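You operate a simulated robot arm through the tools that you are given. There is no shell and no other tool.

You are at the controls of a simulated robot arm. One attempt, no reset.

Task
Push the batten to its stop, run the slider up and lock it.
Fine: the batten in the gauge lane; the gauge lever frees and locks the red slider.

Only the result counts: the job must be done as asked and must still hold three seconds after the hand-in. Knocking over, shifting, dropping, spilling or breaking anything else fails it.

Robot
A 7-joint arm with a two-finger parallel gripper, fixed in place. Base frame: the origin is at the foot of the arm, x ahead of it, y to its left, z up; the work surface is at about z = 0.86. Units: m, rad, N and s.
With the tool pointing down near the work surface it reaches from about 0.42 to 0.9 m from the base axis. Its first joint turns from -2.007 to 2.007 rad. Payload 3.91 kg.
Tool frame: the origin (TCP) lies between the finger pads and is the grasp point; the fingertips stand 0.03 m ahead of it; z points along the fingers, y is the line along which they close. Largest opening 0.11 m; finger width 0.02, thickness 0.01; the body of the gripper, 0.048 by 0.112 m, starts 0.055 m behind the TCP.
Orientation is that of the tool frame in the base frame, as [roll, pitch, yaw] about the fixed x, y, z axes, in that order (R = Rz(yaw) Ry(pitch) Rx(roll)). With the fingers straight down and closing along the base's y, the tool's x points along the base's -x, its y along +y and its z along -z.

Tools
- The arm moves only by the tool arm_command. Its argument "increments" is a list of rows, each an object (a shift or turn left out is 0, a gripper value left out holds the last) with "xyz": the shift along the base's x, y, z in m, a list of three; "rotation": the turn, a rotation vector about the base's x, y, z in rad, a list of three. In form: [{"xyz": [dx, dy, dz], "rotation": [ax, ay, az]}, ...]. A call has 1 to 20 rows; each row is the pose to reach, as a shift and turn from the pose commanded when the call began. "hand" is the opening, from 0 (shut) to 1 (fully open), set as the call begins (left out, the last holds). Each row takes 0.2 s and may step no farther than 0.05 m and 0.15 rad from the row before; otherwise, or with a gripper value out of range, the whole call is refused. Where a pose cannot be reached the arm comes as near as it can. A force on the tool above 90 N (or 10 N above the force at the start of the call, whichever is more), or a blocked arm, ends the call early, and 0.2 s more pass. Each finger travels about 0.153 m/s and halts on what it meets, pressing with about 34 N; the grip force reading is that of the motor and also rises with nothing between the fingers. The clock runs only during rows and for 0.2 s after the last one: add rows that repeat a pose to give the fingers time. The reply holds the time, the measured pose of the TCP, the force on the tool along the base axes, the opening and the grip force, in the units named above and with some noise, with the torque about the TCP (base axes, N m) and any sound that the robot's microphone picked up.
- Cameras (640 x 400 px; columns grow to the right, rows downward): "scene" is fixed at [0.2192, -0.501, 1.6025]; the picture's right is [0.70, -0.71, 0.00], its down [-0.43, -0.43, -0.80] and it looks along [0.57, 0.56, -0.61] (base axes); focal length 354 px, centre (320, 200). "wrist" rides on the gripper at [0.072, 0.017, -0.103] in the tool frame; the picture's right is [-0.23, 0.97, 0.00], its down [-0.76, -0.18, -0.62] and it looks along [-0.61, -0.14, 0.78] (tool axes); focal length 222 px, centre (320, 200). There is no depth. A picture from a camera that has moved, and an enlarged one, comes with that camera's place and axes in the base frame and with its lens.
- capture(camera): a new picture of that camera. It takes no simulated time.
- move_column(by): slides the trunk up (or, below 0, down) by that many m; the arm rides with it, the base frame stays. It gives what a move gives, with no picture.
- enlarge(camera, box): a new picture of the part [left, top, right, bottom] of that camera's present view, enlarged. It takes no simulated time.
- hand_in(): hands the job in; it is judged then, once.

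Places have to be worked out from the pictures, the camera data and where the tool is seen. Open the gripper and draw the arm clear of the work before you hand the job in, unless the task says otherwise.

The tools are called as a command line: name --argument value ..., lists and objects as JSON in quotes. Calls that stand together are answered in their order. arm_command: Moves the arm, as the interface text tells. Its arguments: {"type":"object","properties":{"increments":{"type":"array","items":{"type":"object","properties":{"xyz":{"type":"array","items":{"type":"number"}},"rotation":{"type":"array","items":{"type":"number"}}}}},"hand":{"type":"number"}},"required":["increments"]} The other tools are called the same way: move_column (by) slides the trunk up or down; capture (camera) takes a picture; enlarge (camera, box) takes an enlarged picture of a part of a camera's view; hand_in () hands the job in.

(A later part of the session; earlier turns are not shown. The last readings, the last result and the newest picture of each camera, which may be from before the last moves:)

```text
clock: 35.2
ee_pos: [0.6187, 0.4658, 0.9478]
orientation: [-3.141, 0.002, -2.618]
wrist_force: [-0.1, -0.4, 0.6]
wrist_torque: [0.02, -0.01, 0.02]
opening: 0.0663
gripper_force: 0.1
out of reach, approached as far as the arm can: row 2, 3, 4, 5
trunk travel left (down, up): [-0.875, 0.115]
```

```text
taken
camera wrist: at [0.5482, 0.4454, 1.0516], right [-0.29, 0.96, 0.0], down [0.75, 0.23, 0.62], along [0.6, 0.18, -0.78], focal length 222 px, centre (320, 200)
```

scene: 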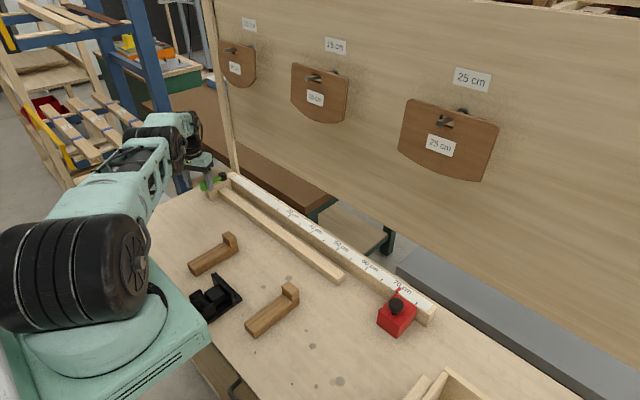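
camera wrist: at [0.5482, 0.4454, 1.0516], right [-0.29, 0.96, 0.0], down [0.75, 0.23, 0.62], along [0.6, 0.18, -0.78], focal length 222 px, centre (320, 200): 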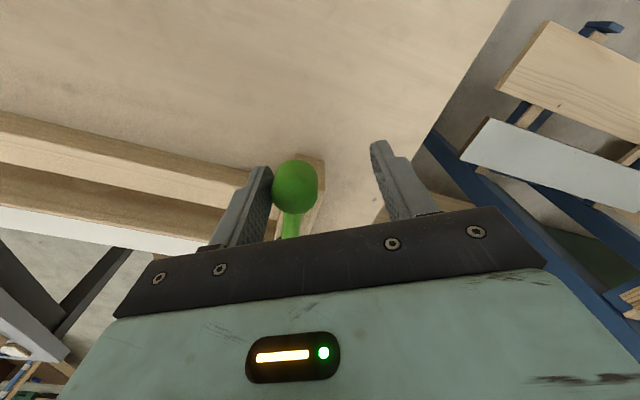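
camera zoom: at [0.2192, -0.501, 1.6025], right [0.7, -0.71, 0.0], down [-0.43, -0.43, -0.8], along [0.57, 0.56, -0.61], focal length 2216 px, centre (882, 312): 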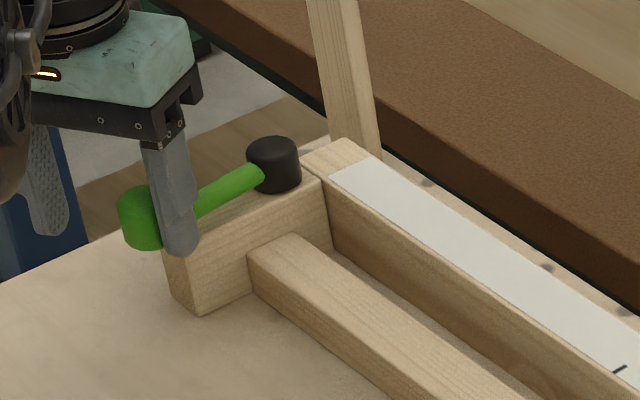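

The arm reaches its limit with the hand beyond the knob, and the lever is at about 82°. I'll rise, shut the fingers, and come in behind the knob from the -y side, where the hand sits nearer and has more travel.

arm_command --hand 0.6 --increments '[{"xyz": [0, 0.0, 0.02]}, {"xyz": [0, 0, 0.05]}, {"xyz": [0, -0.01, 0.08]}, {"xyz": [0.003, -0.02, 0.08], "rotation": [0, 0, -0.12]}, {"xyz": [0.006, -0.03, 0.08], "rotation": [0, 0, -0.24]}, {"xyz": [0.01, -0.04, 0.08], "rotation": [0, 0, -0.36]}, {"xyz": [0.015, -0.053, 0.08], "rotation": [0, 0, -0.48]}, {"xyz": [0.015, -0.055, 0.08], "rotation": [0, 0, -0.524]}]'

arm_command --hand 0 --increments '[{"xyz": [0, 0, 0]}, {"xyz": [0, 0, 0]}, {"xyz": [0, 0, 0]}]'

capture --camera "wrist"

enlarge --camera "scene" --box '[190, 150, 270, 214]'

```text
clock: 37.0
ee_pos: [0.6344, 0.4106, 1.0271]
orientation: [-3.141, 0.0, 3.14]
wrist_force: [-0.6, 0.2, -0.9]
wrist_torque: [0.03, 0.02, 0.03]
opening: 0.0659
gripper_force: 0.1
trunk travel left (down, up): [-0.875, 0.115]
```

```text
clock: 37.8
ee_pos: [0.6339, 0.4105, 1.0273]
orientation: [3.142, -0.001, 3.14]
wrist_force: [-0.8, -0.1, 0.2]
wrist_torque: [0.0, 0.05, 0.01]
opening: 0.0
gripper_force: 34.0
trunk travel left (down, up): [-0.875, 0.115]
```

```text
taken
camera wrist: at [0.5622, 0.4283, 1.131], right [0.23, 0.97, 0.0], down [0.76, -0.18, 0.62], along [0.61, -0.14, -0.78], focal length 222 px, centre (320, 200)
```

wrist: 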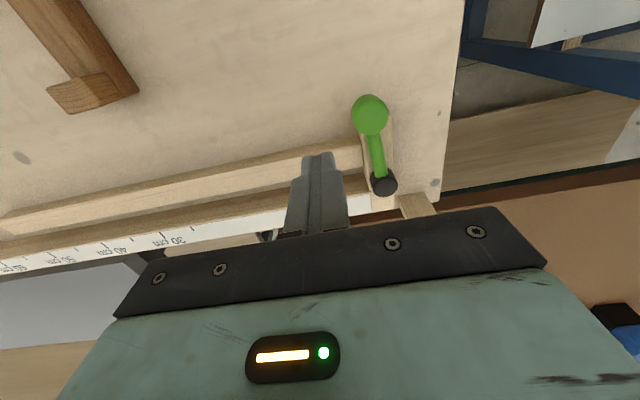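

```text
6.25 times, centred on (230, 182) of scene
camera zoom: at [0.2192, -0.501, 1.6025], right [0.7, -0.71, 0.0], down [-0.43, -0.43, -0.8], along [0.57, 0.56, -0.61], focal length 2216 px, centre (882, 312)
```

zoom: 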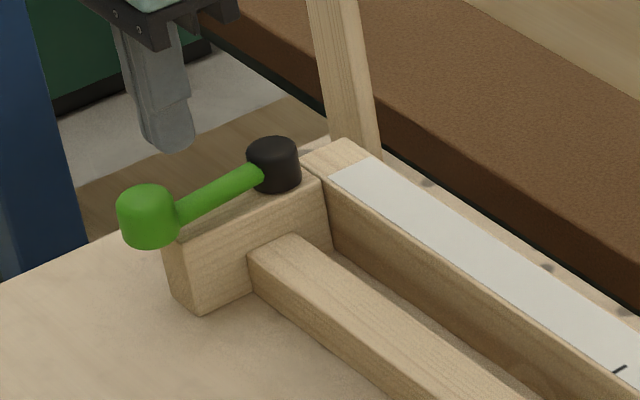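

The knob is at about (0.636, 0.457). I'll lower the shut fingers just behind it and push +y.

arm_command --hand 0 --increments '[{"xyz": [0.001, 0, -0.03]}, {"xyz": [0.001, 0, -0.06]}, {"xyz": [0.001, 0, -0.083]}, {"xyz": [0.001, 0.008, -0.083]}, {"xyz": [0.001, 0.016, -0.083]}, {"xyz": [0.001, 0.02, -0.083]}, {"xyz": [0.001, 0.023, -0.083]}, {"xyz": [0.001, 0.026, -0.083]}]'

capture --camera "wrist"

enlarge --camera "scene" --box '[190, 150, 270, 214]'

```text
clock: 39.6
ee_pos: [0.635, 0.4373, 0.9438]
orientation: [-3.141, 0.001, -3.142]
wrist_force: [-0.1, -1.1, 5.4]
wrist_torque: [0.05, 0.0, 0.0]
opening: 0.0001
gripper_force: 34.1
trunk travel left (down, up): [-0.875, 0.115]
```

```text
taken
camera wrist: at [0.5629, 0.4553, 1.0484], right [0.23, 0.97, 0.0], down [0.76, -0.18, 0.62], along [0.61, -0.14, -0.78], focal length 222 px, centre (320, 200)
```

wrist: 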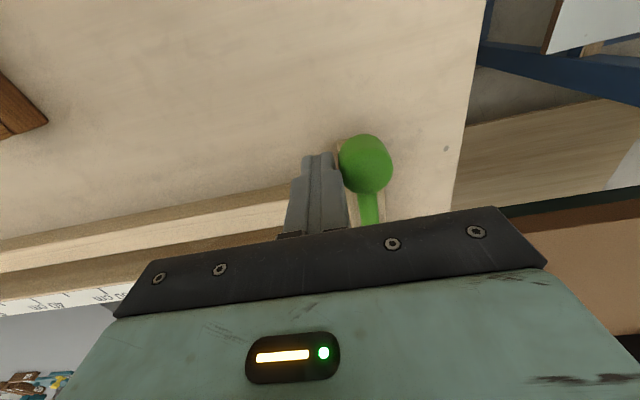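

```text
6.25 times, centred on (230, 182) of scene
camera zoom: at [0.2192, -0.501, 1.6025], right [0.7, -0.71, 0.0], down [-0.43, -0.43, -0.8], along [0.57, 0.56, -0.61], focal length 2216 px, centre (882, 312)
```

zoom: 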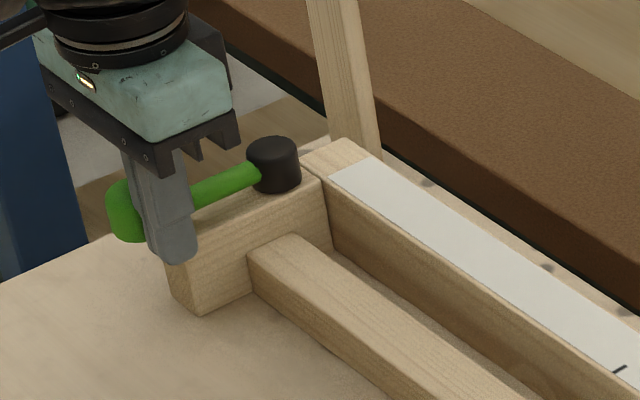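

There's a 5 N upward reading, so the tips may be grazing the stop block's top. I'll raise 6 mm and continue the push.

arm_command --hand 0 --increments '[{"xyz": [0, -0.001, 0.003]}, {"xyz": [0, -0.001, 0.006]}, {"xyz": [0, 0.002, 0.006]}, {"xyz": [0, 0.005, 0.006]}]'

capture --camera "wrist"

```text
clock: 40.6
ee_pos: [0.6353, 0.4412, 0.95]
orientation: [-3.138, -0.001, 3.141]
wrist_force: [0.7, -6.6, -1.2]
wrist_torque: [-0.14, -0.03, 0.03]
opening: 0.0001
gripper_force: 34.2
trunk travel left (down, up): [-0.875, 0.115]
```

```text
taken
camera wrist: at [0.563, 0.4592, 1.0536], right [0.23, 0.97, 0.0], down [0.76, -0.18, 0.62], along [0.61, -0.14, -0.78], focal length 222 px, centre (320, 200)
```

wrist: 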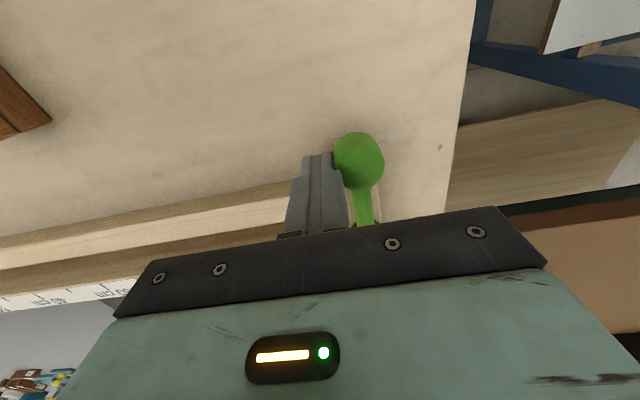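

A -6.6 N reaction has appeared with the lever at about 90°. One more millimetre to confirm that this is the end stop.

arm_command --hand 0 --increments '[{"xyz": [0, 0.0005, 0]}, {"xyz": [0, 0.001, 0]}]'

```text
clock: 41.2
ee_pos: [0.6353, 0.4419, 0.9495]
orientation: [-3.139, 0.0, 3.142]
wrist_force: [-1.1, -14.3, -0.1]
wrist_torque: [-0.39, 0.02, 0.06]
opening: 0.0001
gripper_force: 33.8
trunk travel left (down, up): [-0.875, 0.115]
```

That is the lever's end stop (14 N, no motion), so it should now be free. I'll back off, rise, and return to behind the slider.

arm_command --hand 0 --increments '[{"xyz": [0, -0.01, 0]}, {"xyz": [0, -0.025, 0.01]}, {"xyz": [0, -0.03, 0.05]}, {"xyz": [0, -0.03, 0.09]}, {"xyz": [0.005, -0.05, 0.125]}, {"xyz": [0.01, -0.09, 0.13]}, {"xyz": [0.015, -0.13, 0.13]}, {"xyz": [0.02, -0.17, 0.13]}, {"xyz": [0.025, -0.21, 0.13]}, {"xyz": [0.03, -0.25, 0.13]}, {"xyz": [0.035, -0.29, 0.13]}, {"xyz": [0.04, -0.33, 0.13]}, {"xyz": [0.045, -0.37, 0.13]}, {"xyz": [0.05, -0.41, 0.13]}, {"xyz": [0.055, -0.45, 0.13]}, {"xyz": [0.06, -0.49, 0.13]}, {"xyz": [0.064, -0.53, 0.13]}, {"xyz": [0.064, -0.57, 0.13]}, {"xyz": [0.064, -0.6, 0.13]}, {"xyz": [0.064, -0.64, 0.13]}]'

arm_command --hand 0 --increments '[{"xyz": [0, -0.04, 0]}, {"xyz": [0, -0.08, 0]}, {"xyz": [0, -0.12, 0]}, {"xyz": [0, -0.15, 0]}, {"xyz": [0, -0.15, 0]}]'

capture --camera "wrist"

capture --camera "scene"

```text
clock: 45.4
ee_pos: [0.7007, -0.195, 1.0787]
orientation: [-3.141, 0.0, -3.141]
wrist_force: [-0.7, 0.8, -0.7]
wrist_torque: [-0.04, -0.04, -0.03]
opening: 0.0002
gripper_force: 33.8
trunk travel left (down, up): [-0.875, 0.115]
```

```text
clock: 46.6
ee_pos: [0.6991, -0.3473, 1.0783]
orientation: [-3.141, 0.001, 3.14]
wrist_force: [0.0, -0.1, 0.0]
wrist_torque: [-0.03, 0.01, 0.0]
opening: 0.0
gripper_force: 34.1
trunk travel left (down, up): [-0.875, 0.115]
```

```text
taken
camera wrist: at [0.6275, -0.3301, 1.1831], right [0.23, 0.97, 0.0], down [0.76, -0.18, 0.62], along [0.61, -0.14, -0.78], focal length 222 px, centre (320, 200)
```

wrist: 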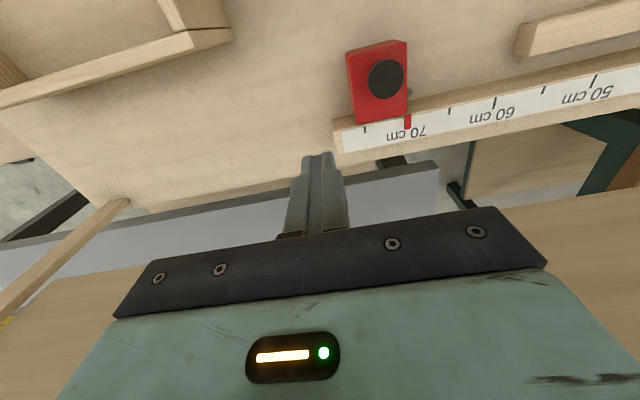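

```text
taken
```

scene: 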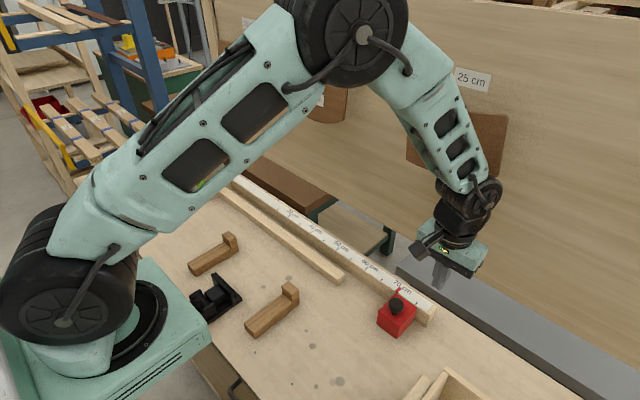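

The hand is above the spot behind the slider again. I'll descend and push gently, watching whether the slider now moves.

arm_command --hand 0 --increments '[{"xyz": [0, 0, -0.04]}, {"xyz": [0, 0, -0.08]}, {"xyz": [0, 0, -0.115]}, {"xyz": [0, 0, -0.14]}, {"xyz": [0, 0, -0.162]}, {"xyz": [0, 0.008, -0.162]}, {"xyz": [0, 0.016, -0.162]}, {"xyz": [0, 0.024, -0.162]}, {"xyz": [0, 0.028, -0.162]}, {"xyz": [0, 0.03, -0.162]}, {"xyz": [0, 0.032, -0.162]}]'

capture --camera "wrist"

```text
clock: 49.0
ee_pos: [0.6984, -0.3138, 0.9189]
orientation: [-3.141, -0.001, -3.14]
wrist_force: [1.3, -0.9, -1.4]
wrist_torque: [-0.02, 0.02, -0.03]
opening: 0.0
gripper_force: 33.7
trunk travel left (down, up): [-0.875, 0.115]
```

```text
taken
camera wrist: at [0.6272, -0.2968, 1.0221], right [0.23, 0.97, 0.0], down [0.76, -0.18, 0.62], along [0.61, -0.14, -0.78], focal length 222 px, centre (320, 200)
```

wrist: 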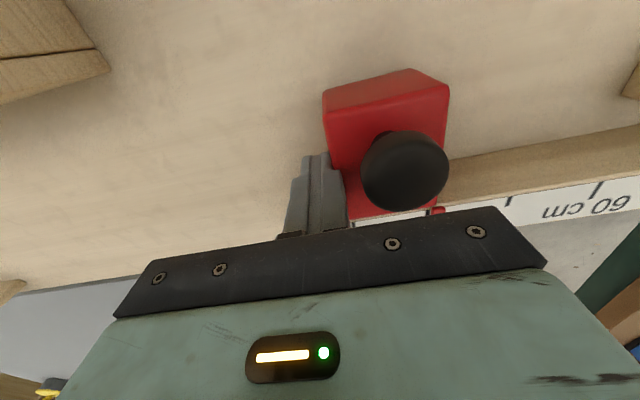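

The slider moved with under 1 N, so it is free. I'll run it up toward the batten end (expected contact near TCP y≈-0.175), stopping about 1 cm short.

arm_command --hand 0 --increments '[{"xyz": [0, 0.006, 0]}, {"xyz": [0, 0.014, 0]}, {"xyz": [0, 0.022, 0]}, {"xyz": [0, 0.03, 0]}, {"xyz": [0, 0.038, 0]}, {"xyz": [0, 0.046, 0]}, {"xyz": [0, 0.054, 0]}, {"xyz": [0, 0.062, 0]}, {"xyz": [0, 0.07, 0]}, {"xyz": [0, 0.078, 0]}, {"xyz": [0, 0.086, 0]}, {"xyz": [0, 0.094, 0]}, {"xyz": [0, 0.102, 0]}, {"xyz": [0, 0.108, 0]}, {"xyz": [0, 0.113, 0]}, {"xyz": [0, 0.118, 0]}, {"xyz": [0, 0.122, 0]}, {"xyz": [0, 0.125, 0]}]'

capture --camera "wrist"

enlarge --camera "scene" --box '[310, 210, 450, 330]'

```text
clock: 52.8
ee_pos: [0.6996, -0.1883, 0.9179]
orientation: [3.14, -0.001, -3.141]
wrist_force: [-0.8, -2.6, 0.8]
wrist_torque: [0.01, -0.02, 0.02]
opening: 0.0
gripper_force: 34.0
trunk travel left (down, up): [-0.875, 0.115]
```

```text
taken
camera wrist: at [0.6272, -0.1713, 1.0221], right [0.23, 0.97, 0.0], down [0.76, -0.18, 0.62], along [0.61, -0.14, -0.78], focal length 222 px, centre (320, 200)
```

wrist: 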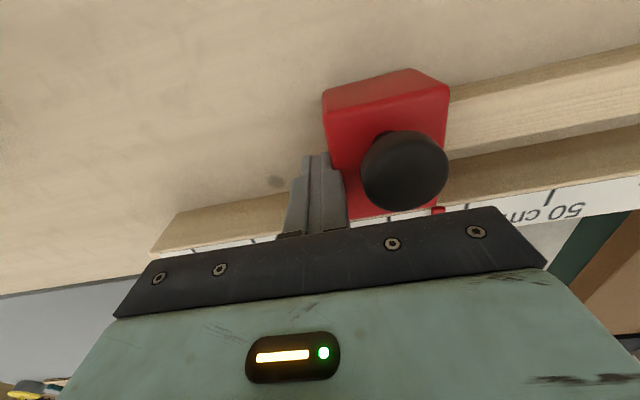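

```text
3.33 times, centred on (380, 270) of scene
camera zoom: at [0.2192, -0.501, 1.6025], right [0.7, -0.71, 0.0], down [-0.43, -0.43, -0.8], along [0.57, 0.56, -0.61], focal length 1182 px, centre (120, -33)
```

zoom: 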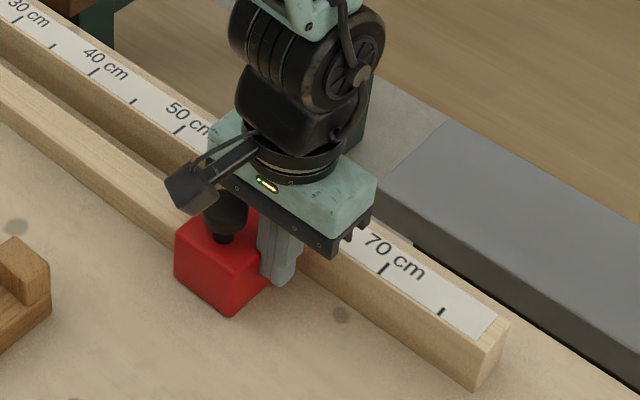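

The slider runs freely and is near the batten. Now small steps until contact.

arm_command --hand 0 --increments '[{"xyz": [0, 0.002, 0]}, {"xyz": [0, 0.004, 0]}, {"xyz": [0, 0.006, 0]}, {"xyz": [0, 0.008, 0]}]'

```text
clock: 53.8
ee_pos: [0.6989, -0.1819, 0.9184]
orientation: [-3.141, -0.002, -3.141]
wrist_force: [0.5, -1.5, -0.6]
wrist_torque: [-0.03, 0.0, 0.0]
opening: 0.0
gripper_force: 34.2
trunk travel left (down, up): [-0.875, 0.115]
```

arm_command --hand 0 --increments '[{"xyz": [0, 0.001, 0]}, {"xyz": [0, 0.002, 0]}, {"xyz": [0, 0.003, 0]}, {"xyz": [0, 0.004, 0]}]'

capture --camera "wrist"

```text
clock: 54.8
ee_pos: [0.6996, -0.1781, 0.9182]
orientation: [-3.14, 0.001, 3.14]
wrist_force: [-0.2, -13.5, -2.2]
wrist_torque: [-0.19, -0.03, 0.05]
opening: 0.0
gripper_force: 33.9
trunk travel left (down, up): [-0.875, 0.115]
```

```text
taken
camera wrist: at [0.6267, -0.1612, 1.0224], right [0.23, 0.97, 0.0], down [0.76, -0.18, 0.62], along [0.61, -0.14, -0.78], focal length 222 px, centre (320, 200)
```

wrist: 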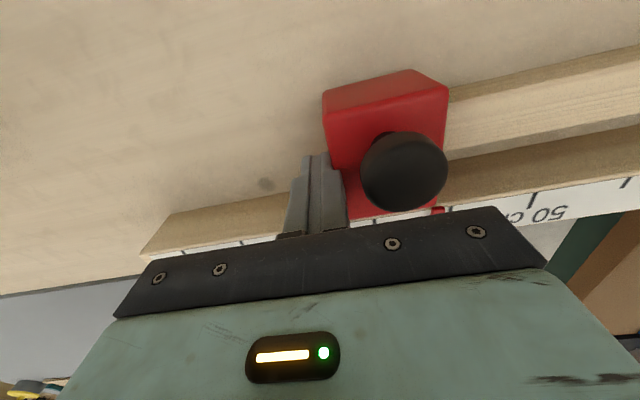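

Contact: 13.5 N at the expected place. I'll press about 1 mm more to seat slider, batten and stop together.

arm_command --hand 0 --increments '[{"xyz": [0, 0.001, 0]}, {"xyz": [0, 0.0015, 0]}, {"xyz": [0, 0.0015, 0]}]'

```text
clock: 55.6
ee_pos: [0.6992, -0.1787, 0.9189]
orientation: [-3.141, 0.0, 3.14]
wrist_force: [-3.9, -26.6, 5.9]
wrist_torque: [-0.29, 0.06, 0.07]
opening: 0.0002
gripper_force: 34.5
trunk travel left (down, up): [-0.875, 0.115]
```

Seated at 26.6 N with no motion: the slider is against the batten, and the batten is against its stop. I'll back straight off, rise, and check the slider before going back to the lever.

arm_command --hand 0 --increments '[{"xyz": [0, -0.004, 0]}, {"xyz": [0, -0.015, 0]}, {"xyz": [0, -0.03, 0]}, {"xyz": [0, -0.035, 0.03]}, {"xyz": [0, -0.035, 0.07]}, {"xyz": [0, -0.035, 0.11]}, {"xyz": [0, -0.035, 0.15]}, {"xyz": [0, -0.035, 0.16]}]'

capture --camera "wrist"

enlarge --camera "scene" --box '[290, 230, 410, 330]'

```text
clock: 57.4
ee_pos: [0.6991, -0.2096, 1.0793]
orientation: [3.139, 0.0, 3.141]
wrist_force: [0.2, -0.4, 0.2]
wrist_torque: [0.03, 0.02, 0.03]
opening: 0.0
gripper_force: 34.1
trunk travel left (down, up): [-0.875, 0.115]
```

```text
taken
camera wrist: at [0.6272, -0.1919, 1.1825], right [0.23, 0.97, 0.0], down [0.76, -0.18, 0.62], along [0.61, -0.14, -0.78], focal length 222 px, centre (320, 200)
```

wrist: 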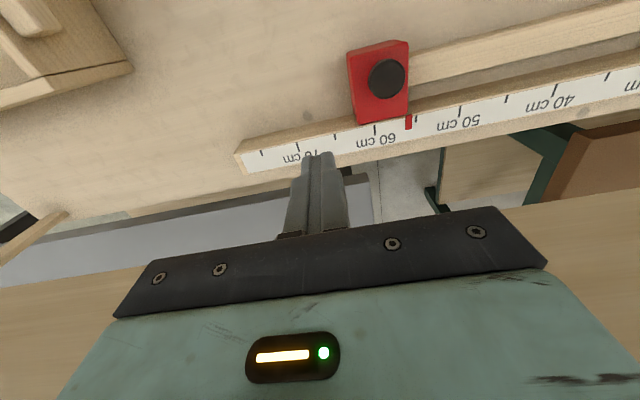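

```text
4.00 times, centred on (350, 280) of scene
camera zoom: at [0.2192, -0.501, 1.6025], right [0.7, -0.71, 0.0], down [-0.43, -0.43, -0.8], along [0.57, 0.56, -0.61], focal length 1418 px, centre (200, -120)
```

zoom: 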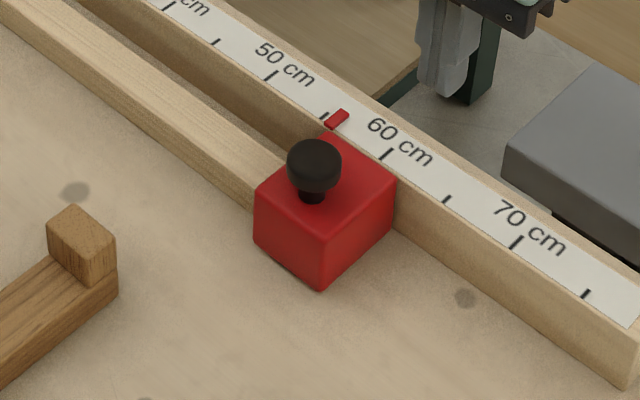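

The slider face is against the batten end with the pointer at about 55 cm. I'll now travel to above the lever with the fingers opened to about 0.088 m, to straddle the knob along y.

arm_command --hand 0.8 --increments '[{"xyz": [-0.004, 0.044, 0]}, {"xyz": [-0.008, 0.088, 0]}, {"xyz": [-0.012, 0.132, 0]}, {"xyz": [-0.016, 0.176, 0]}, {"xyz": [-0.02, 0.22, 0]}, {"xyz": [-0.024, 0.264, 0]}, {"xyz": [-0.028, 0.308, 0]}, {"xyz": [-0.032, 0.352, 0]}, {"xyz": [-0.036, 0.396, 0]}, {"xyz": [-0.04, 0.44, 0]}, {"xyz": [-0.045, 0.484, 0]}, {"xyz": [-0.05, 0.528, 0]}, {"xyz": [-0.055, 0.572, 0]}, {"xyz": [-0.06, 0.616, 0]}, {"xyz": [-0.063, 0.65, 0]}, {"xyz": [-0.063, 0.657, 0]}, {"xyz": [-0.063, 0.657, 0]}]'

capture --camera "wrist"

enlarge --camera "scene" --box '[190, 150, 270, 214]'

```text
clock: 61.0
ee_pos: [0.634, 0.4467, 1.0793]
orientation: [3.141, -0.001, 3.141]
wrist_force: [0.4, 0.7, -0.4]
wrist_torque: [-0.01, 0.01, 0.01]
opening: 0.0881
gripper_force: 0.0
trunk travel left (down, up): [-0.875, 0.115]
```

```text
taken
camera wrist: at [0.5622, 0.4643, 1.1821], right [0.23, 0.97, 0.0], down [0.76, -0.18, 0.62], along [0.61, -0.14, -0.78], focal length 222 px, centre (320, 200)
```

wrist: 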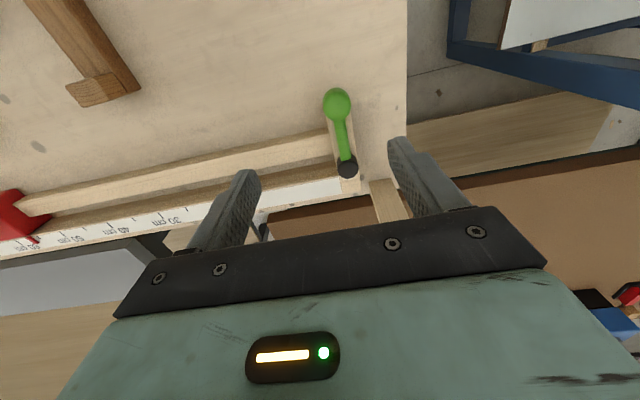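

```text
6.25 times, centred on (230, 182) of scene
camera zoom: at [0.2192, -0.501, 1.6025], right [0.7, -0.71, 0.0], down [-0.43, -0.43, -0.8], along [0.57, 0.56, -0.61], focal length 2216 px, centre (882, 312)
```

zoom: 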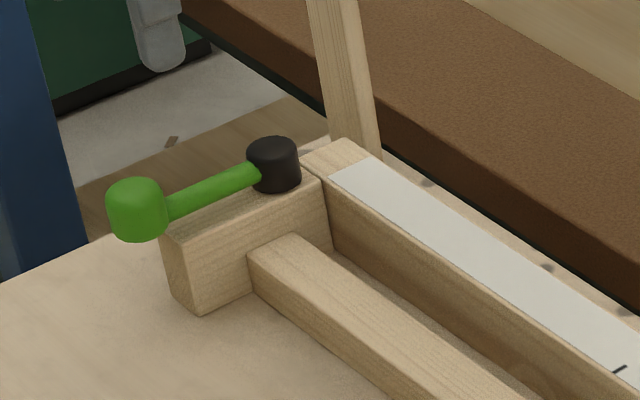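

The knob is at about (0.634, 0.467), between the finger planes (0.403 and 0.491). I'll lower to z=0.950.

arm_command --hand 0.8 --increments '[{"xyz": [0.001, 0, -0.03]}, {"xyz": [0.001, 0, -0.06]}, {"xyz": [0.001, 0, -0.085]}, {"xyz": [0.001, 0, -0.105]}, {"xyz": [0.001, 0, -0.12]}, {"xyz": [0.001, 0, -0.129]}, {"xyz": [0.001, 0, -0.129]}]'

capture --camera "wrist"

enlarge --camera "scene" --box '[190, 150, 270, 214]'

```text
clock: 62.6
ee_pos: [0.636, 0.447, 0.9509]
orientation: [3.141, 0.0, 3.14]
wrist_force: [0.0, -0.1, 0.9]
wrist_torque: [0.0, 0.04, 0.01]
opening: 0.0881
gripper_force: 0.1
trunk travel left (down, up): [-0.875, 0.115]
```

```text
taken
camera wrist: at [0.5644, 0.4641, 1.0536], right [0.23, 0.97, 0.0], down [0.76, -0.18, 0.62], along [0.61, -0.14, -0.78], focal length 222 px, centre (320, 200)
```

wrist: 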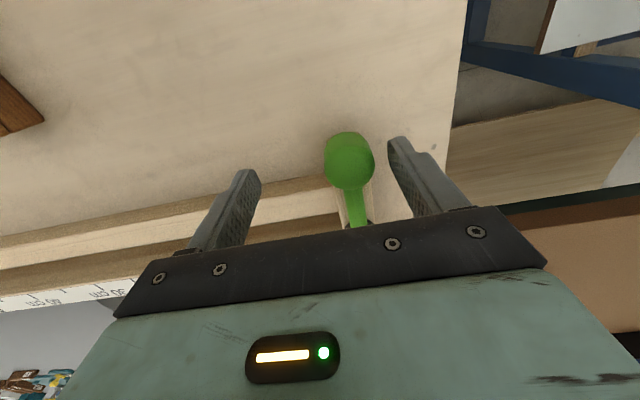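

```text
6.25 times, centred on (230, 182) of scene
camera zoom: at [0.2192, -0.501, 1.6025], right [0.7, -0.71, 0.0], down [-0.43, -0.43, -0.8], along [0.57, 0.56, -0.61], focal length 2216 px, centre (882, 312)
```

zoom: 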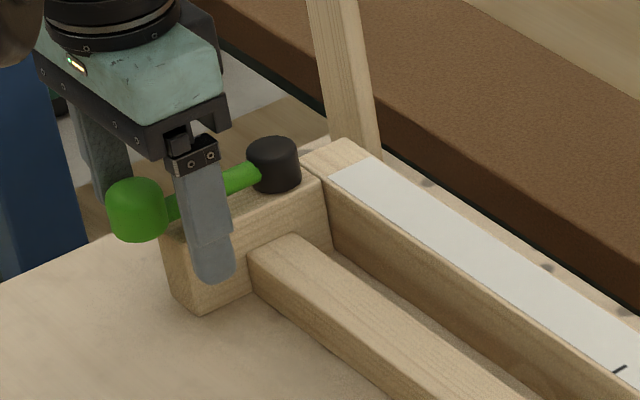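

The fingers straddle the knob. I'll pull it back along the arc to about 50°, the far finger leading and the hand turning with the lever.

arm_command --hand 0.8 --increments '[{"xyz": [0, -0.006, 0]}, {"xyz": [0, -0.0115, 0]}, {"xyz": [0.0028, -0.0185, 0], "rotation": [0, 0, 0.087]}, {"xyz": [0.0062, -0.0251, 0], "rotation": [0, 0, 0.1745]}, {"xyz": [0.0102, -0.0315, 0], "rotation": [0, 0, 0.262]}, {"xyz": [0.0146, -0.0375, 0], "rotation": [0, 0, 0.349]}, {"xyz": [0.0196, -0.043, 0], "rotation": [0, 0, 0.436]}, {"xyz": [0.0251, -0.0482, 0], "rotation": [0, 0, 0.524]}, {"xyz": [0.0309, -0.0528, 0], "rotation": [0, 0, 0.611]}, {"xyz": [0.0373, -0.0569, 0], "rotation": [0, 0, 0.698]}]'

capture --camera "wrist"

enlarge --camera "scene" --box '[190, 150, 270, 214]'

```text
clock: 64.8
ee_pos: [0.6762, 0.3888, 0.9503]
orientation: [3.141, 0.001, -2.442]
wrist_force: [0.1, 0.2, -0.5]
wrist_torque: [0.04, -0.03, -0.04]
opening: 0.0877
gripper_force: 0.0
trunk travel left (down, up): [-0.875, 0.115]
```

```text
taken
camera wrist: at [0.6094, 0.3554, 1.0536], right [-0.45, 0.89, 0.0], down [0.7, 0.35, 0.62], along [0.56, 0.28, -0.78], focal length 222 px, centre (320, 200)
```

wrist: 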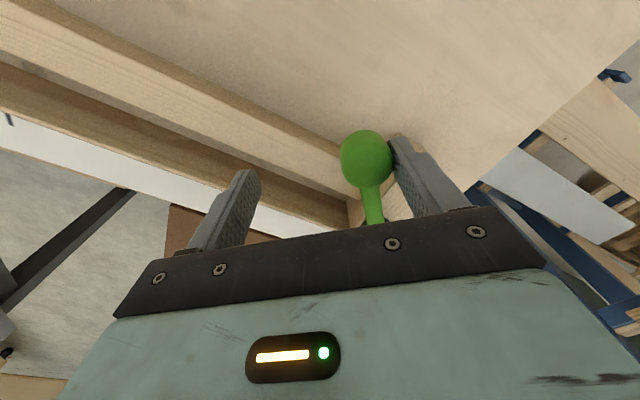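

```text
6.25 times, centred on (230, 182) of scene
camera zoom: at [0.2192, -0.501, 1.6025], right [0.7, -0.71, 0.0], down [-0.43, -0.43, -0.8], along [0.57, 0.56, -0.61], focal length 2216 px, centre (882, 312)
```

zoom: 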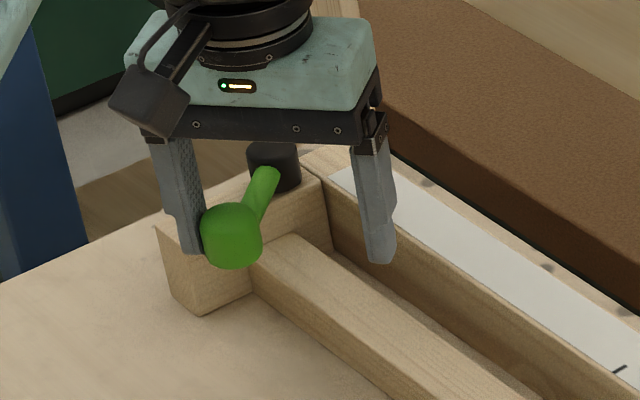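

The lever follows well, now at about 50°. I'll continue to about 25°, just short of where it stood at the start.

arm_command --hand 0.8 --increments '[{"xyz": [0.0066, -0.0036, 0], "rotation": [0, 0, 0.087]}, {"xyz": [0.0134, -0.0064, 0], "rotation": [0, 0, 0.1745]}, {"xyz": [0.0205, -0.0088, 0], "rotation": [0, 0, 0.262]}, {"xyz": [0.0279, -0.0104, 0], "rotation": [0, 0, 0.349]}, {"xyz": [0.0353, -0.0115, 0], "rotation": [0, 0, 0.436]}]'

capture --camera "wrist"

enlarge --camera "scene" --box '[190, 150, 270, 214]'

```text
clock: 66.0
ee_pos: [0.7109, 0.3769, 0.9503]
orientation: [-3.141, 0.0, -2.005]
wrist_force: [0.3, -0.5, -0.1]
wrist_torque: [0.04, 0.01, 0.02]
opening: 0.088
gripper_force: 0.0
trunk travel left (down, up): [-0.875, 0.115]
```

```text
taken
camera wrist: at [0.6652, 0.3195, 1.0539], right [-0.79, 0.62, 0.0], down [0.48, 0.62, 0.62], along [0.38, 0.49, -0.78], focal length 222 px, centre (320, 200)
```

wrist: 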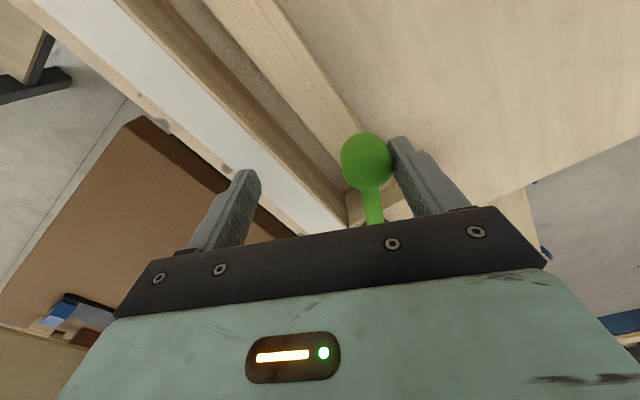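

```text
6.25 times, centred on (230, 182) of scene
camera zoom: at [0.2192, -0.501, 1.6025], right [0.7, -0.71, 0.0], down [-0.43, -0.43, -0.8], along [0.57, 0.56, -0.61], focal length 2216 px, centre (882, 312)
```

zoom: 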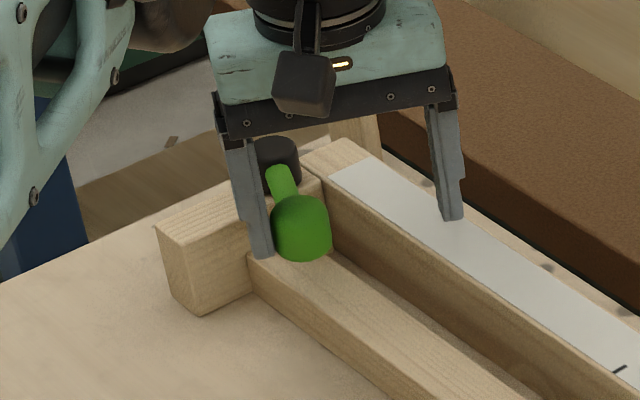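

The lever is now a few degrees from its original place. Small steps from here, watching for the end stop's force.

arm_command --hand 0.8 --increments '[{"xyz": [0.0015, -0.0002, 0], "rotation": [0, 0, 0.017]}, {"xyz": [0.003, -0.0003, 0], "rotation": [0, 0, 0.035]}, {"xyz": [0.0045, -0.0004, 0], "rotation": [0, 0, 0.052]}]'

enlarge --camera "scene" --box '[190, 150, 270, 214]'

```text
clock: 66.8
ee_pos: [0.7135, 0.3776, 0.9504]
orientation: [3.141, 0.0, -1.955]
wrist_force: [-1.6, 0.5, -0.6]
wrist_torque: [0.08, 0.02, -0.02]
opening: 0.0889
gripper_force: 0.8
trunk travel left (down, up): [-0.875, 0.115]
```

```text
6.25 times, centred on (230, 182) of scene
camera zoom: at [0.2192, -0.501, 1.6025], right [0.7, -0.71, 0.0], down [-0.43, -0.43, -0.8], along [0.57, 0.56, -0.61], focal length 2216 px, centre (882, 312)
```

zoom: 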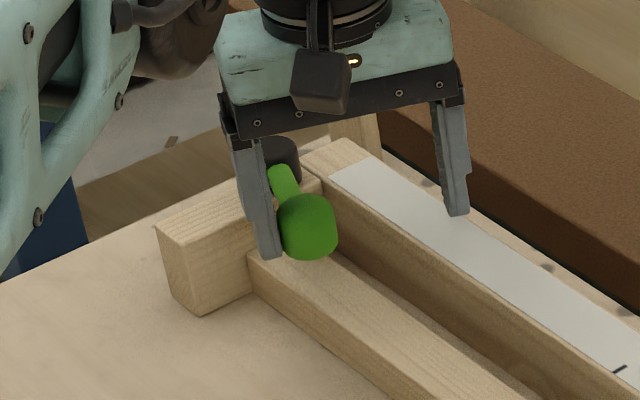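

The lever is back at its original place and resistance is starting. I'll give it 2 mm more to confirm it is hard against its locking stop.

arm_command --hand 0.8 --increments '[{"xyz": [0.001, -0.0002, 0]}, {"xyz": [0.002, -0.0005, 0]}, {"xyz": [0.002, -0.0005, 0]}]'

capture --camera "wrist"

enlarge --camera "scene" --box '[190, 150, 270, 214]'

```text
clock: 67.6
ee_pos: [0.7151, 0.3779, 0.9488]
orientation: [3.14, -0.001, -1.954]
wrist_force: [-5.4, 0.5, 0.9]
wrist_torque: [-0.05, 0.17, 0.03]
opening: 0.0907
gripper_force: 2.5
trunk travel left (down, up): [-0.875, 0.115]
```

```text
taken
camera wrist: at [0.6735, 0.3173, 1.0531], right [-0.82, 0.58, 0.0], down [0.45, 0.64, 0.62], along [0.36, 0.51, -0.78], focal length 222 px, centre (320, 200)
```

wrist: 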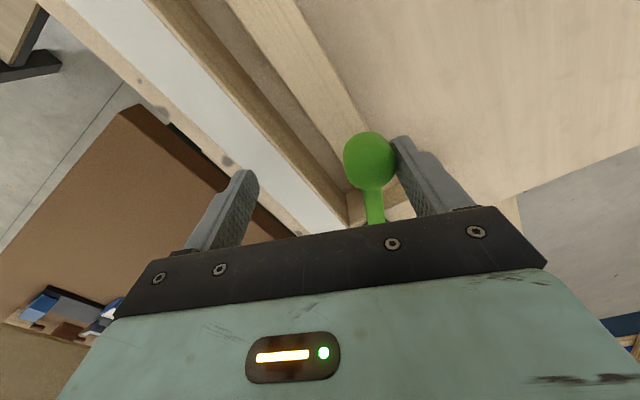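

```text
6.25 times, centred on (230, 182) of scene
camera zoom: at [0.2192, -0.501, 1.6025], right [0.7, -0.71, 0.0], down [-0.43, -0.43, -0.8], along [0.57, 0.56, -0.61], focal length 2216 px, centre (882, 312)
```

zoom: 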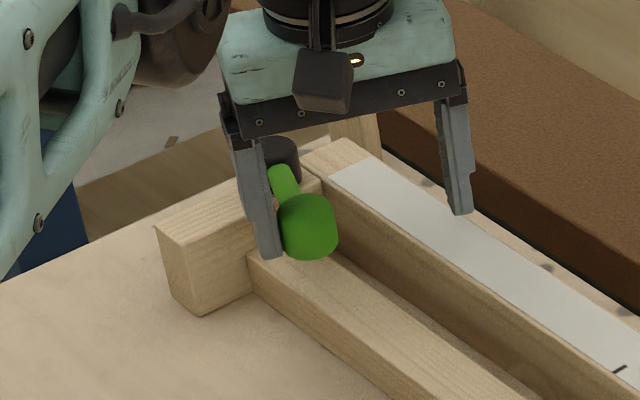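

At 5.4 N the knob no longer moves and the finger is being pushed open, so the lever is on its locking stop, where the slider was locked at the start. I'll ease off about 6 mm so the fingers don't touch it, then rise clear.

arm_command --hand 0.8 --increments '[{"xyz": [-0.003, 0.001, 0]}, {"xyz": [-0.009, 0.003, 0]}, {"xyz": [-0.014, 0.005, 0]}, {"xyz": [-0.014, 0.005, 0]}, {"xyz": [-0.014, 0.005, 0.03]}, {"xyz": [-0.014, 0.005, 0.07]}, {"xyz": [-0.014, 0.005, 0.11]}, {"xyz": [-0.014, 0.005, 0.15]}]'

capture --camera "wrist"

enlarge --camera "scene" --box '[190, 150, 270, 214]'

capture --camera "scene"

```text
clock: 69.4
ee_pos: [0.701, 0.3812, 1.1002]
orientation: [3.141, 0.0, -1.956]
wrist_force: [0.0, 0.4, -0.1]
wrist_torque: [-0.01, 0.03, -0.02]
opening: 0.0882
gripper_force: 0.1
trunk travel left (down, up): [-0.875, 0.115]
```

```text
taken
camera wrist: at [0.6587, 0.3215, 1.2044], right [-0.82, 0.58, 0.0], down [0.45, 0.64, 0.62], along [0.36, 0.51, -0.78], focal length 222 px, centre (320, 200)
```

wrist: 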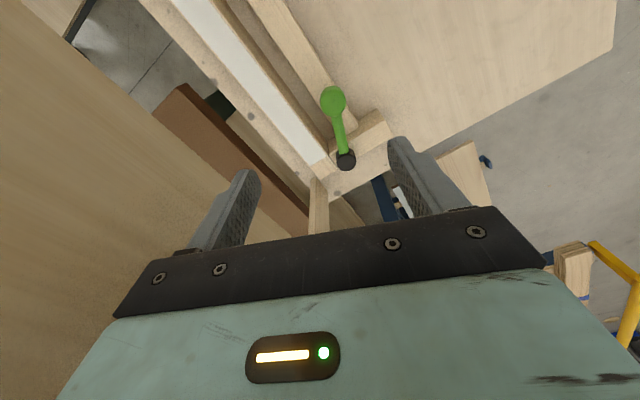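

```text
6.25 times, centred on (230, 182) of scene
camera zoom: at [0.2192, -0.501, 1.6025], right [0.7, -0.71, 0.0], down [-0.43, -0.43, -0.8], along [0.57, 0.56, -0.61], focal length 2216 px, centre (882, 312)
```

zoom: 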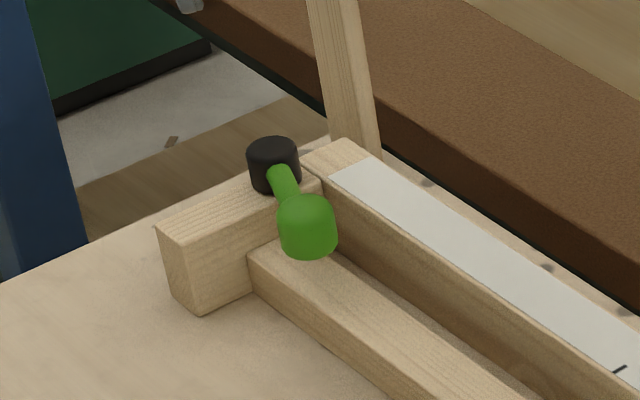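

```text
taken
```

scene: 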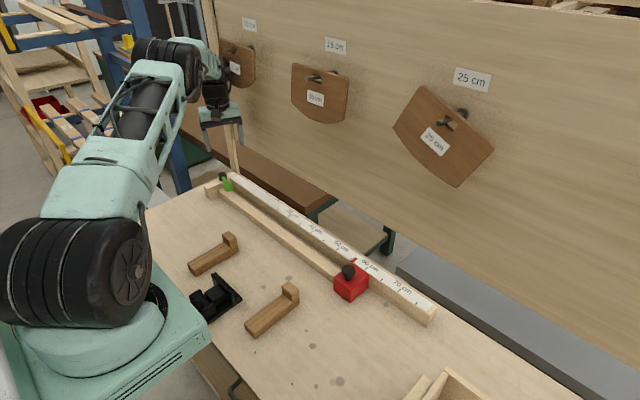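

The lever stands where it began, and the slider is against the batten. But the hanging "25 cm" board on the back panel is now tilted compared with the first picture. I'll look closer and see whether it is still moving.

enlarge --camera "scene" --box '[380, 60, 520, 200]'

arm_command --hand 0.8 --increments '[{"xyz": [0, 0, 0]}, {"xyz": [0, 0, 0]}, {"xyz": [0, 0, 0]}, {"xyz": [0, 0, 0]}, {"xyz": [0, 0, 0]}]'

enlarge --camera "scene" --box '[380, 60, 520, 200]'

```text
2.86 times, centred on (450, 130) of scene
camera zoom: at [0.2192, -0.501, 1.6025], right [0.7, -0.71, 0.0], down [-0.43, -0.43, -0.8], along [0.57, 0.56, -0.61], focal length 1013 px, centre (-51, 400)
```

zoom: 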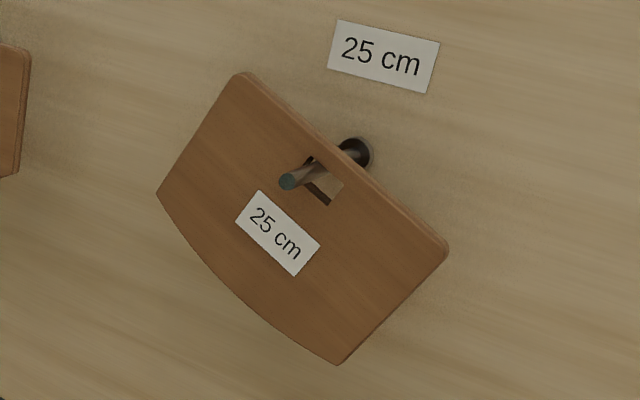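

```text
clock: 70.6
ee_pos: [0.7008, 0.3822, 1.1015]
orientation: [3.141, 0.002, -1.955]
wrist_force: [0.6, 0.5, 1.3]
wrist_torque: [0.03, 0.01, 0.0]
opening: 0.0878
gripper_force: 0.0
trunk travel left (down, up): [-0.875, 0.115]
```

```text
2.86 times, centred on (450, 130) of scene
camera zoom: at [0.2192, -0.501, 1.6025], right [0.7, -0.71, 0.0], down [-0.43, -0.43, -0.8], along [0.57, 0.56, -0.61], focal length 1013 px, centre (-51, 400)
```

zoom: 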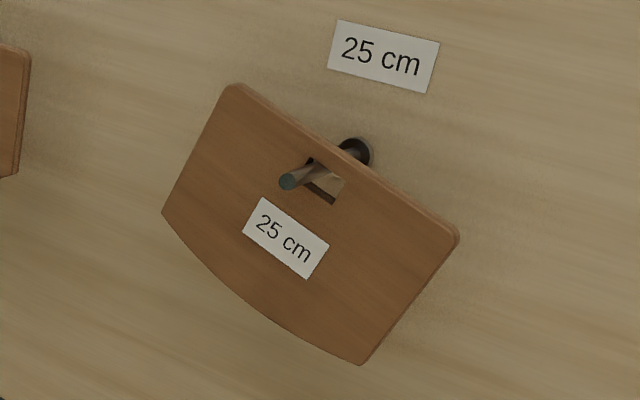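

The board has turned partly back between the two pictures, so it is still swinging on its peg. I'll hold still for a few seconds and watch.

arm_command --hand 0.8 --increments '[{"xyz": [0, 0, 0]}, {"xyz": [0, 0, 0]}]'

enlarge --camera "scene" --box '[380, 60, 520, 200]'

arm_command --hand 0.8 --increments '[{"xyz": [0, 0, 0]}, {"xyz": [0, 0, 0]}, {"xyz": [0, 0, 0]}, {"xyz": [0, 0, 0]}, {"xyz": [0, 0, 0]}, {"xyz": [0, 0, 0]}, {"xyz": [0, 0, 0]}, {"xyz": [0, 0, 0]}, {"xyz": [0, 0, 0]}, {"xyz": [0, 0, 0]}, {"xyz": [0, 0, 0]}, {"xyz": [0, 0, 0]}, {"xyz": [0, 0, 0]}]'

enlarge --camera "scene" --box '[380, 60, 520, 200]'

```text
clock: 71.2
ee_pos: [0.7021, 0.3819, 1.1007]
orientation: [3.141, 0.0, -1.957]
wrist_force: [-0.1, 0.6, -0.4]
wrist_torque: [-0.02, 0.02, -0.03]
opening: 0.088
gripper_force: 0.0
trunk travel left (down, up): [-0.875, 0.115]
```

```text
2.86 times, centred on (450, 130) of scene
camera zoom: at [0.2192, -0.501, 1.6025], right [0.7, -0.71, 0.0], down [-0.43, -0.43, -0.8], along [0.57, 0.56, -0.61], focal length 1013 px, centre (-51, 400)
```

zoom: 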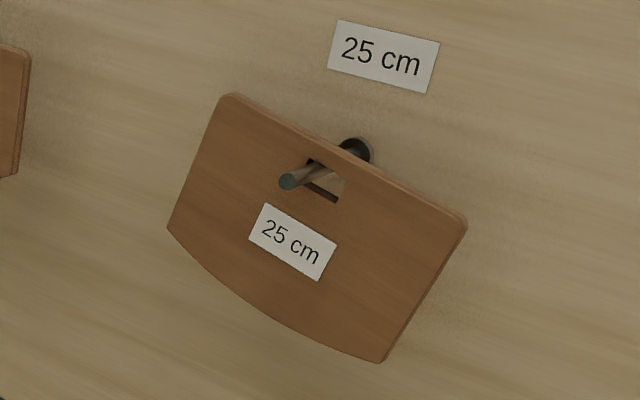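

```text
clock: 74.0
ee_pos: [0.7012, 0.3812, 1.0997]
orientation: [-3.141, 0.0, -1.957]
wrist_force: [0.0, 0.0, -1.0]
wrist_torque: [0.0, 0.03, 0.0]
opening: 0.0881
gripper_force: 0.1
trunk travel left (down, up): [-0.875, 0.115]
```

```text
2.86 times, centred on (450, 130) of scene
camera zoom: at [0.2192, -0.501, 1.6025], right [0.7, -0.71, 0.0], down [-0.43, -0.43, -0.8], along [0.57, 0.56, -0.61], focal length 1013 px, centre (-51, 400)
```

zoom: 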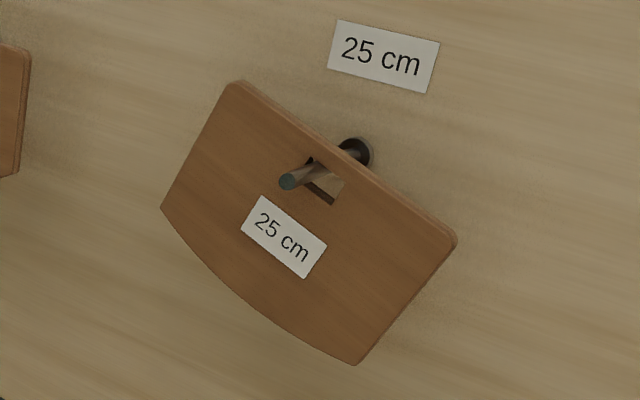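

The board swings around a tilted rest position. I'll compare it with the undisturbed neighbouring board, and keep waiting for it to settle.

enlarge --camera "scene" --box '[270, 30, 370, 140]'

arm_command --hand 0.8 --increments '[{"xyz": [0, 0, 0]}, {"xyz": [0, 0, 0]}, {"xyz": [0, 0, 0]}, {"xyz": [0, 0, 0]}, {"xyz": [0, 0, 0]}, {"xyz": [0, 0, 0]}, {"xyz": [0, 0, 0]}, {"xyz": [0, 0, 0]}, {"xyz": [0, 0, 0]}, {"xyz": [0, 0, 0]}, {"xyz": [0, 0, 0]}, {"xyz": [0, 0, 0]}, {"xyz": [0, 0, 0]}, {"xyz": [0, 0, 0]}, {"xyz": [0, 0, 0]}, {"xyz": [0, 0, 0]}, {"xyz": [0, 0, 0]}, {"xyz": [0, 0, 0]}, {"xyz": [0, 0, 0]}, {"xyz": [0, 0, 0]}]'

enlarge --camera "scene" --box '[380, 60, 520, 200]'

arm_command --hand 0.8 --increments '[{"xyz": [0, 0, 0]}, {"xyz": [0, 0, 0]}, {"xyz": [0, 0, 0]}, {"xyz": [0, 0, 0]}, {"xyz": [0, 0, 0]}, {"xyz": [0, 0, 0]}, {"xyz": [0, 0, 0]}, {"xyz": [0, 0, 0]}, {"xyz": [0, 0, 0]}, {"xyz": [0, 0, 0]}, {"xyz": [0, 0, 0]}, {"xyz": [0, 0, 0]}, {"xyz": [0, 0, 0]}, {"xyz": [0, 0, 0]}, {"xyz": [0, 0, 0]}, {"xyz": [0, 0, 0]}, {"xyz": [0, 0, 0]}, {"xyz": [0, 0, 0]}, {"xyz": [0, 0, 0]}, {"xyz": [0, 0, 0]}]'

enlarge --camera "scene" --box '[380, 60, 520, 200]'

```text
3.64 times, centred on (320, 85) of scene
camera zoom: at [0.2192, -0.501, 1.6025], right [0.7, -0.71, 0.0], down [-0.43, -0.43, -0.8], along [0.57, 0.56, -0.61], focal length 1289 px, centre (320, 618)
```

zoom: 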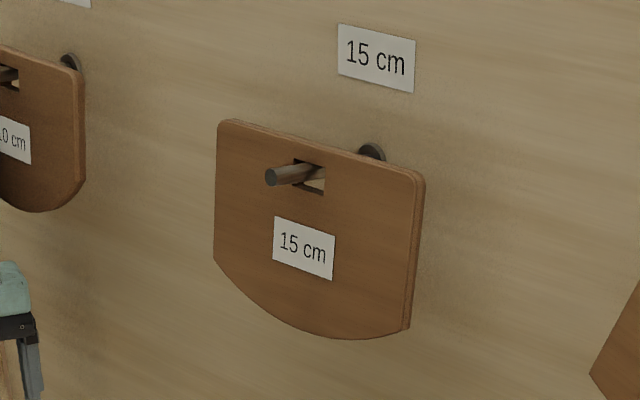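

```text
clock: 78.2
ee_pos: [0.7014, 0.3812, 1.1001]
orientation: [3.141, 0.0, -1.956]
wrist_force: [-0.5, -0.7, 0.2]
wrist_torque: [-0.02, 0.0, 0.0]
opening: 0.088
gripper_force: 0.0
trunk travel left (down, up): [-0.875, 0.115]
```

```text
2.86 times, centred on (450, 130) of scene
camera zoom: at [0.2192, -0.501, 1.6025], right [0.7, -0.71, 0.0], down [-0.43, -0.43, -0.8], along [0.57, 0.56, -0.61], focal length 1013 px, centre (-51, 400)
```

zoom: 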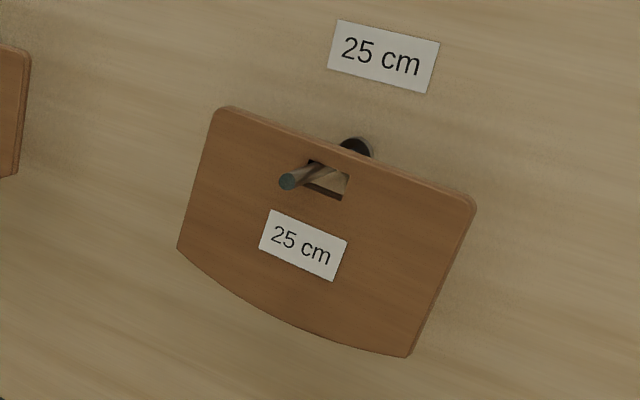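

```text
clock: 82.4
ee_pos: [0.7012, 0.3821, 1.1003]
orientation: [3.139, 0.0, -1.956]
wrist_force: [0.1, -0.3, 0.3]
wrist_torque: [0.0, -0.01, 0.03]
opening: 0.0878
gripper_force: 0.1
trunk travel left (down, up): [-0.875, 0.115]
```

```text
2.86 times, centred on (450, 130) of scene
camera zoom: at [0.2192, -0.501, 1.6025], right [0.7, -0.71, 0.0], down [-0.43, -0.43, -0.8], along [0.57, 0.56, -0.61], focal length 1013 px, centre (-51, 400)
```

zoom: 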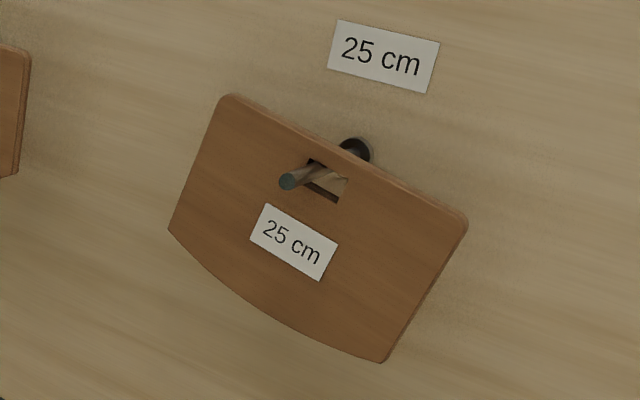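

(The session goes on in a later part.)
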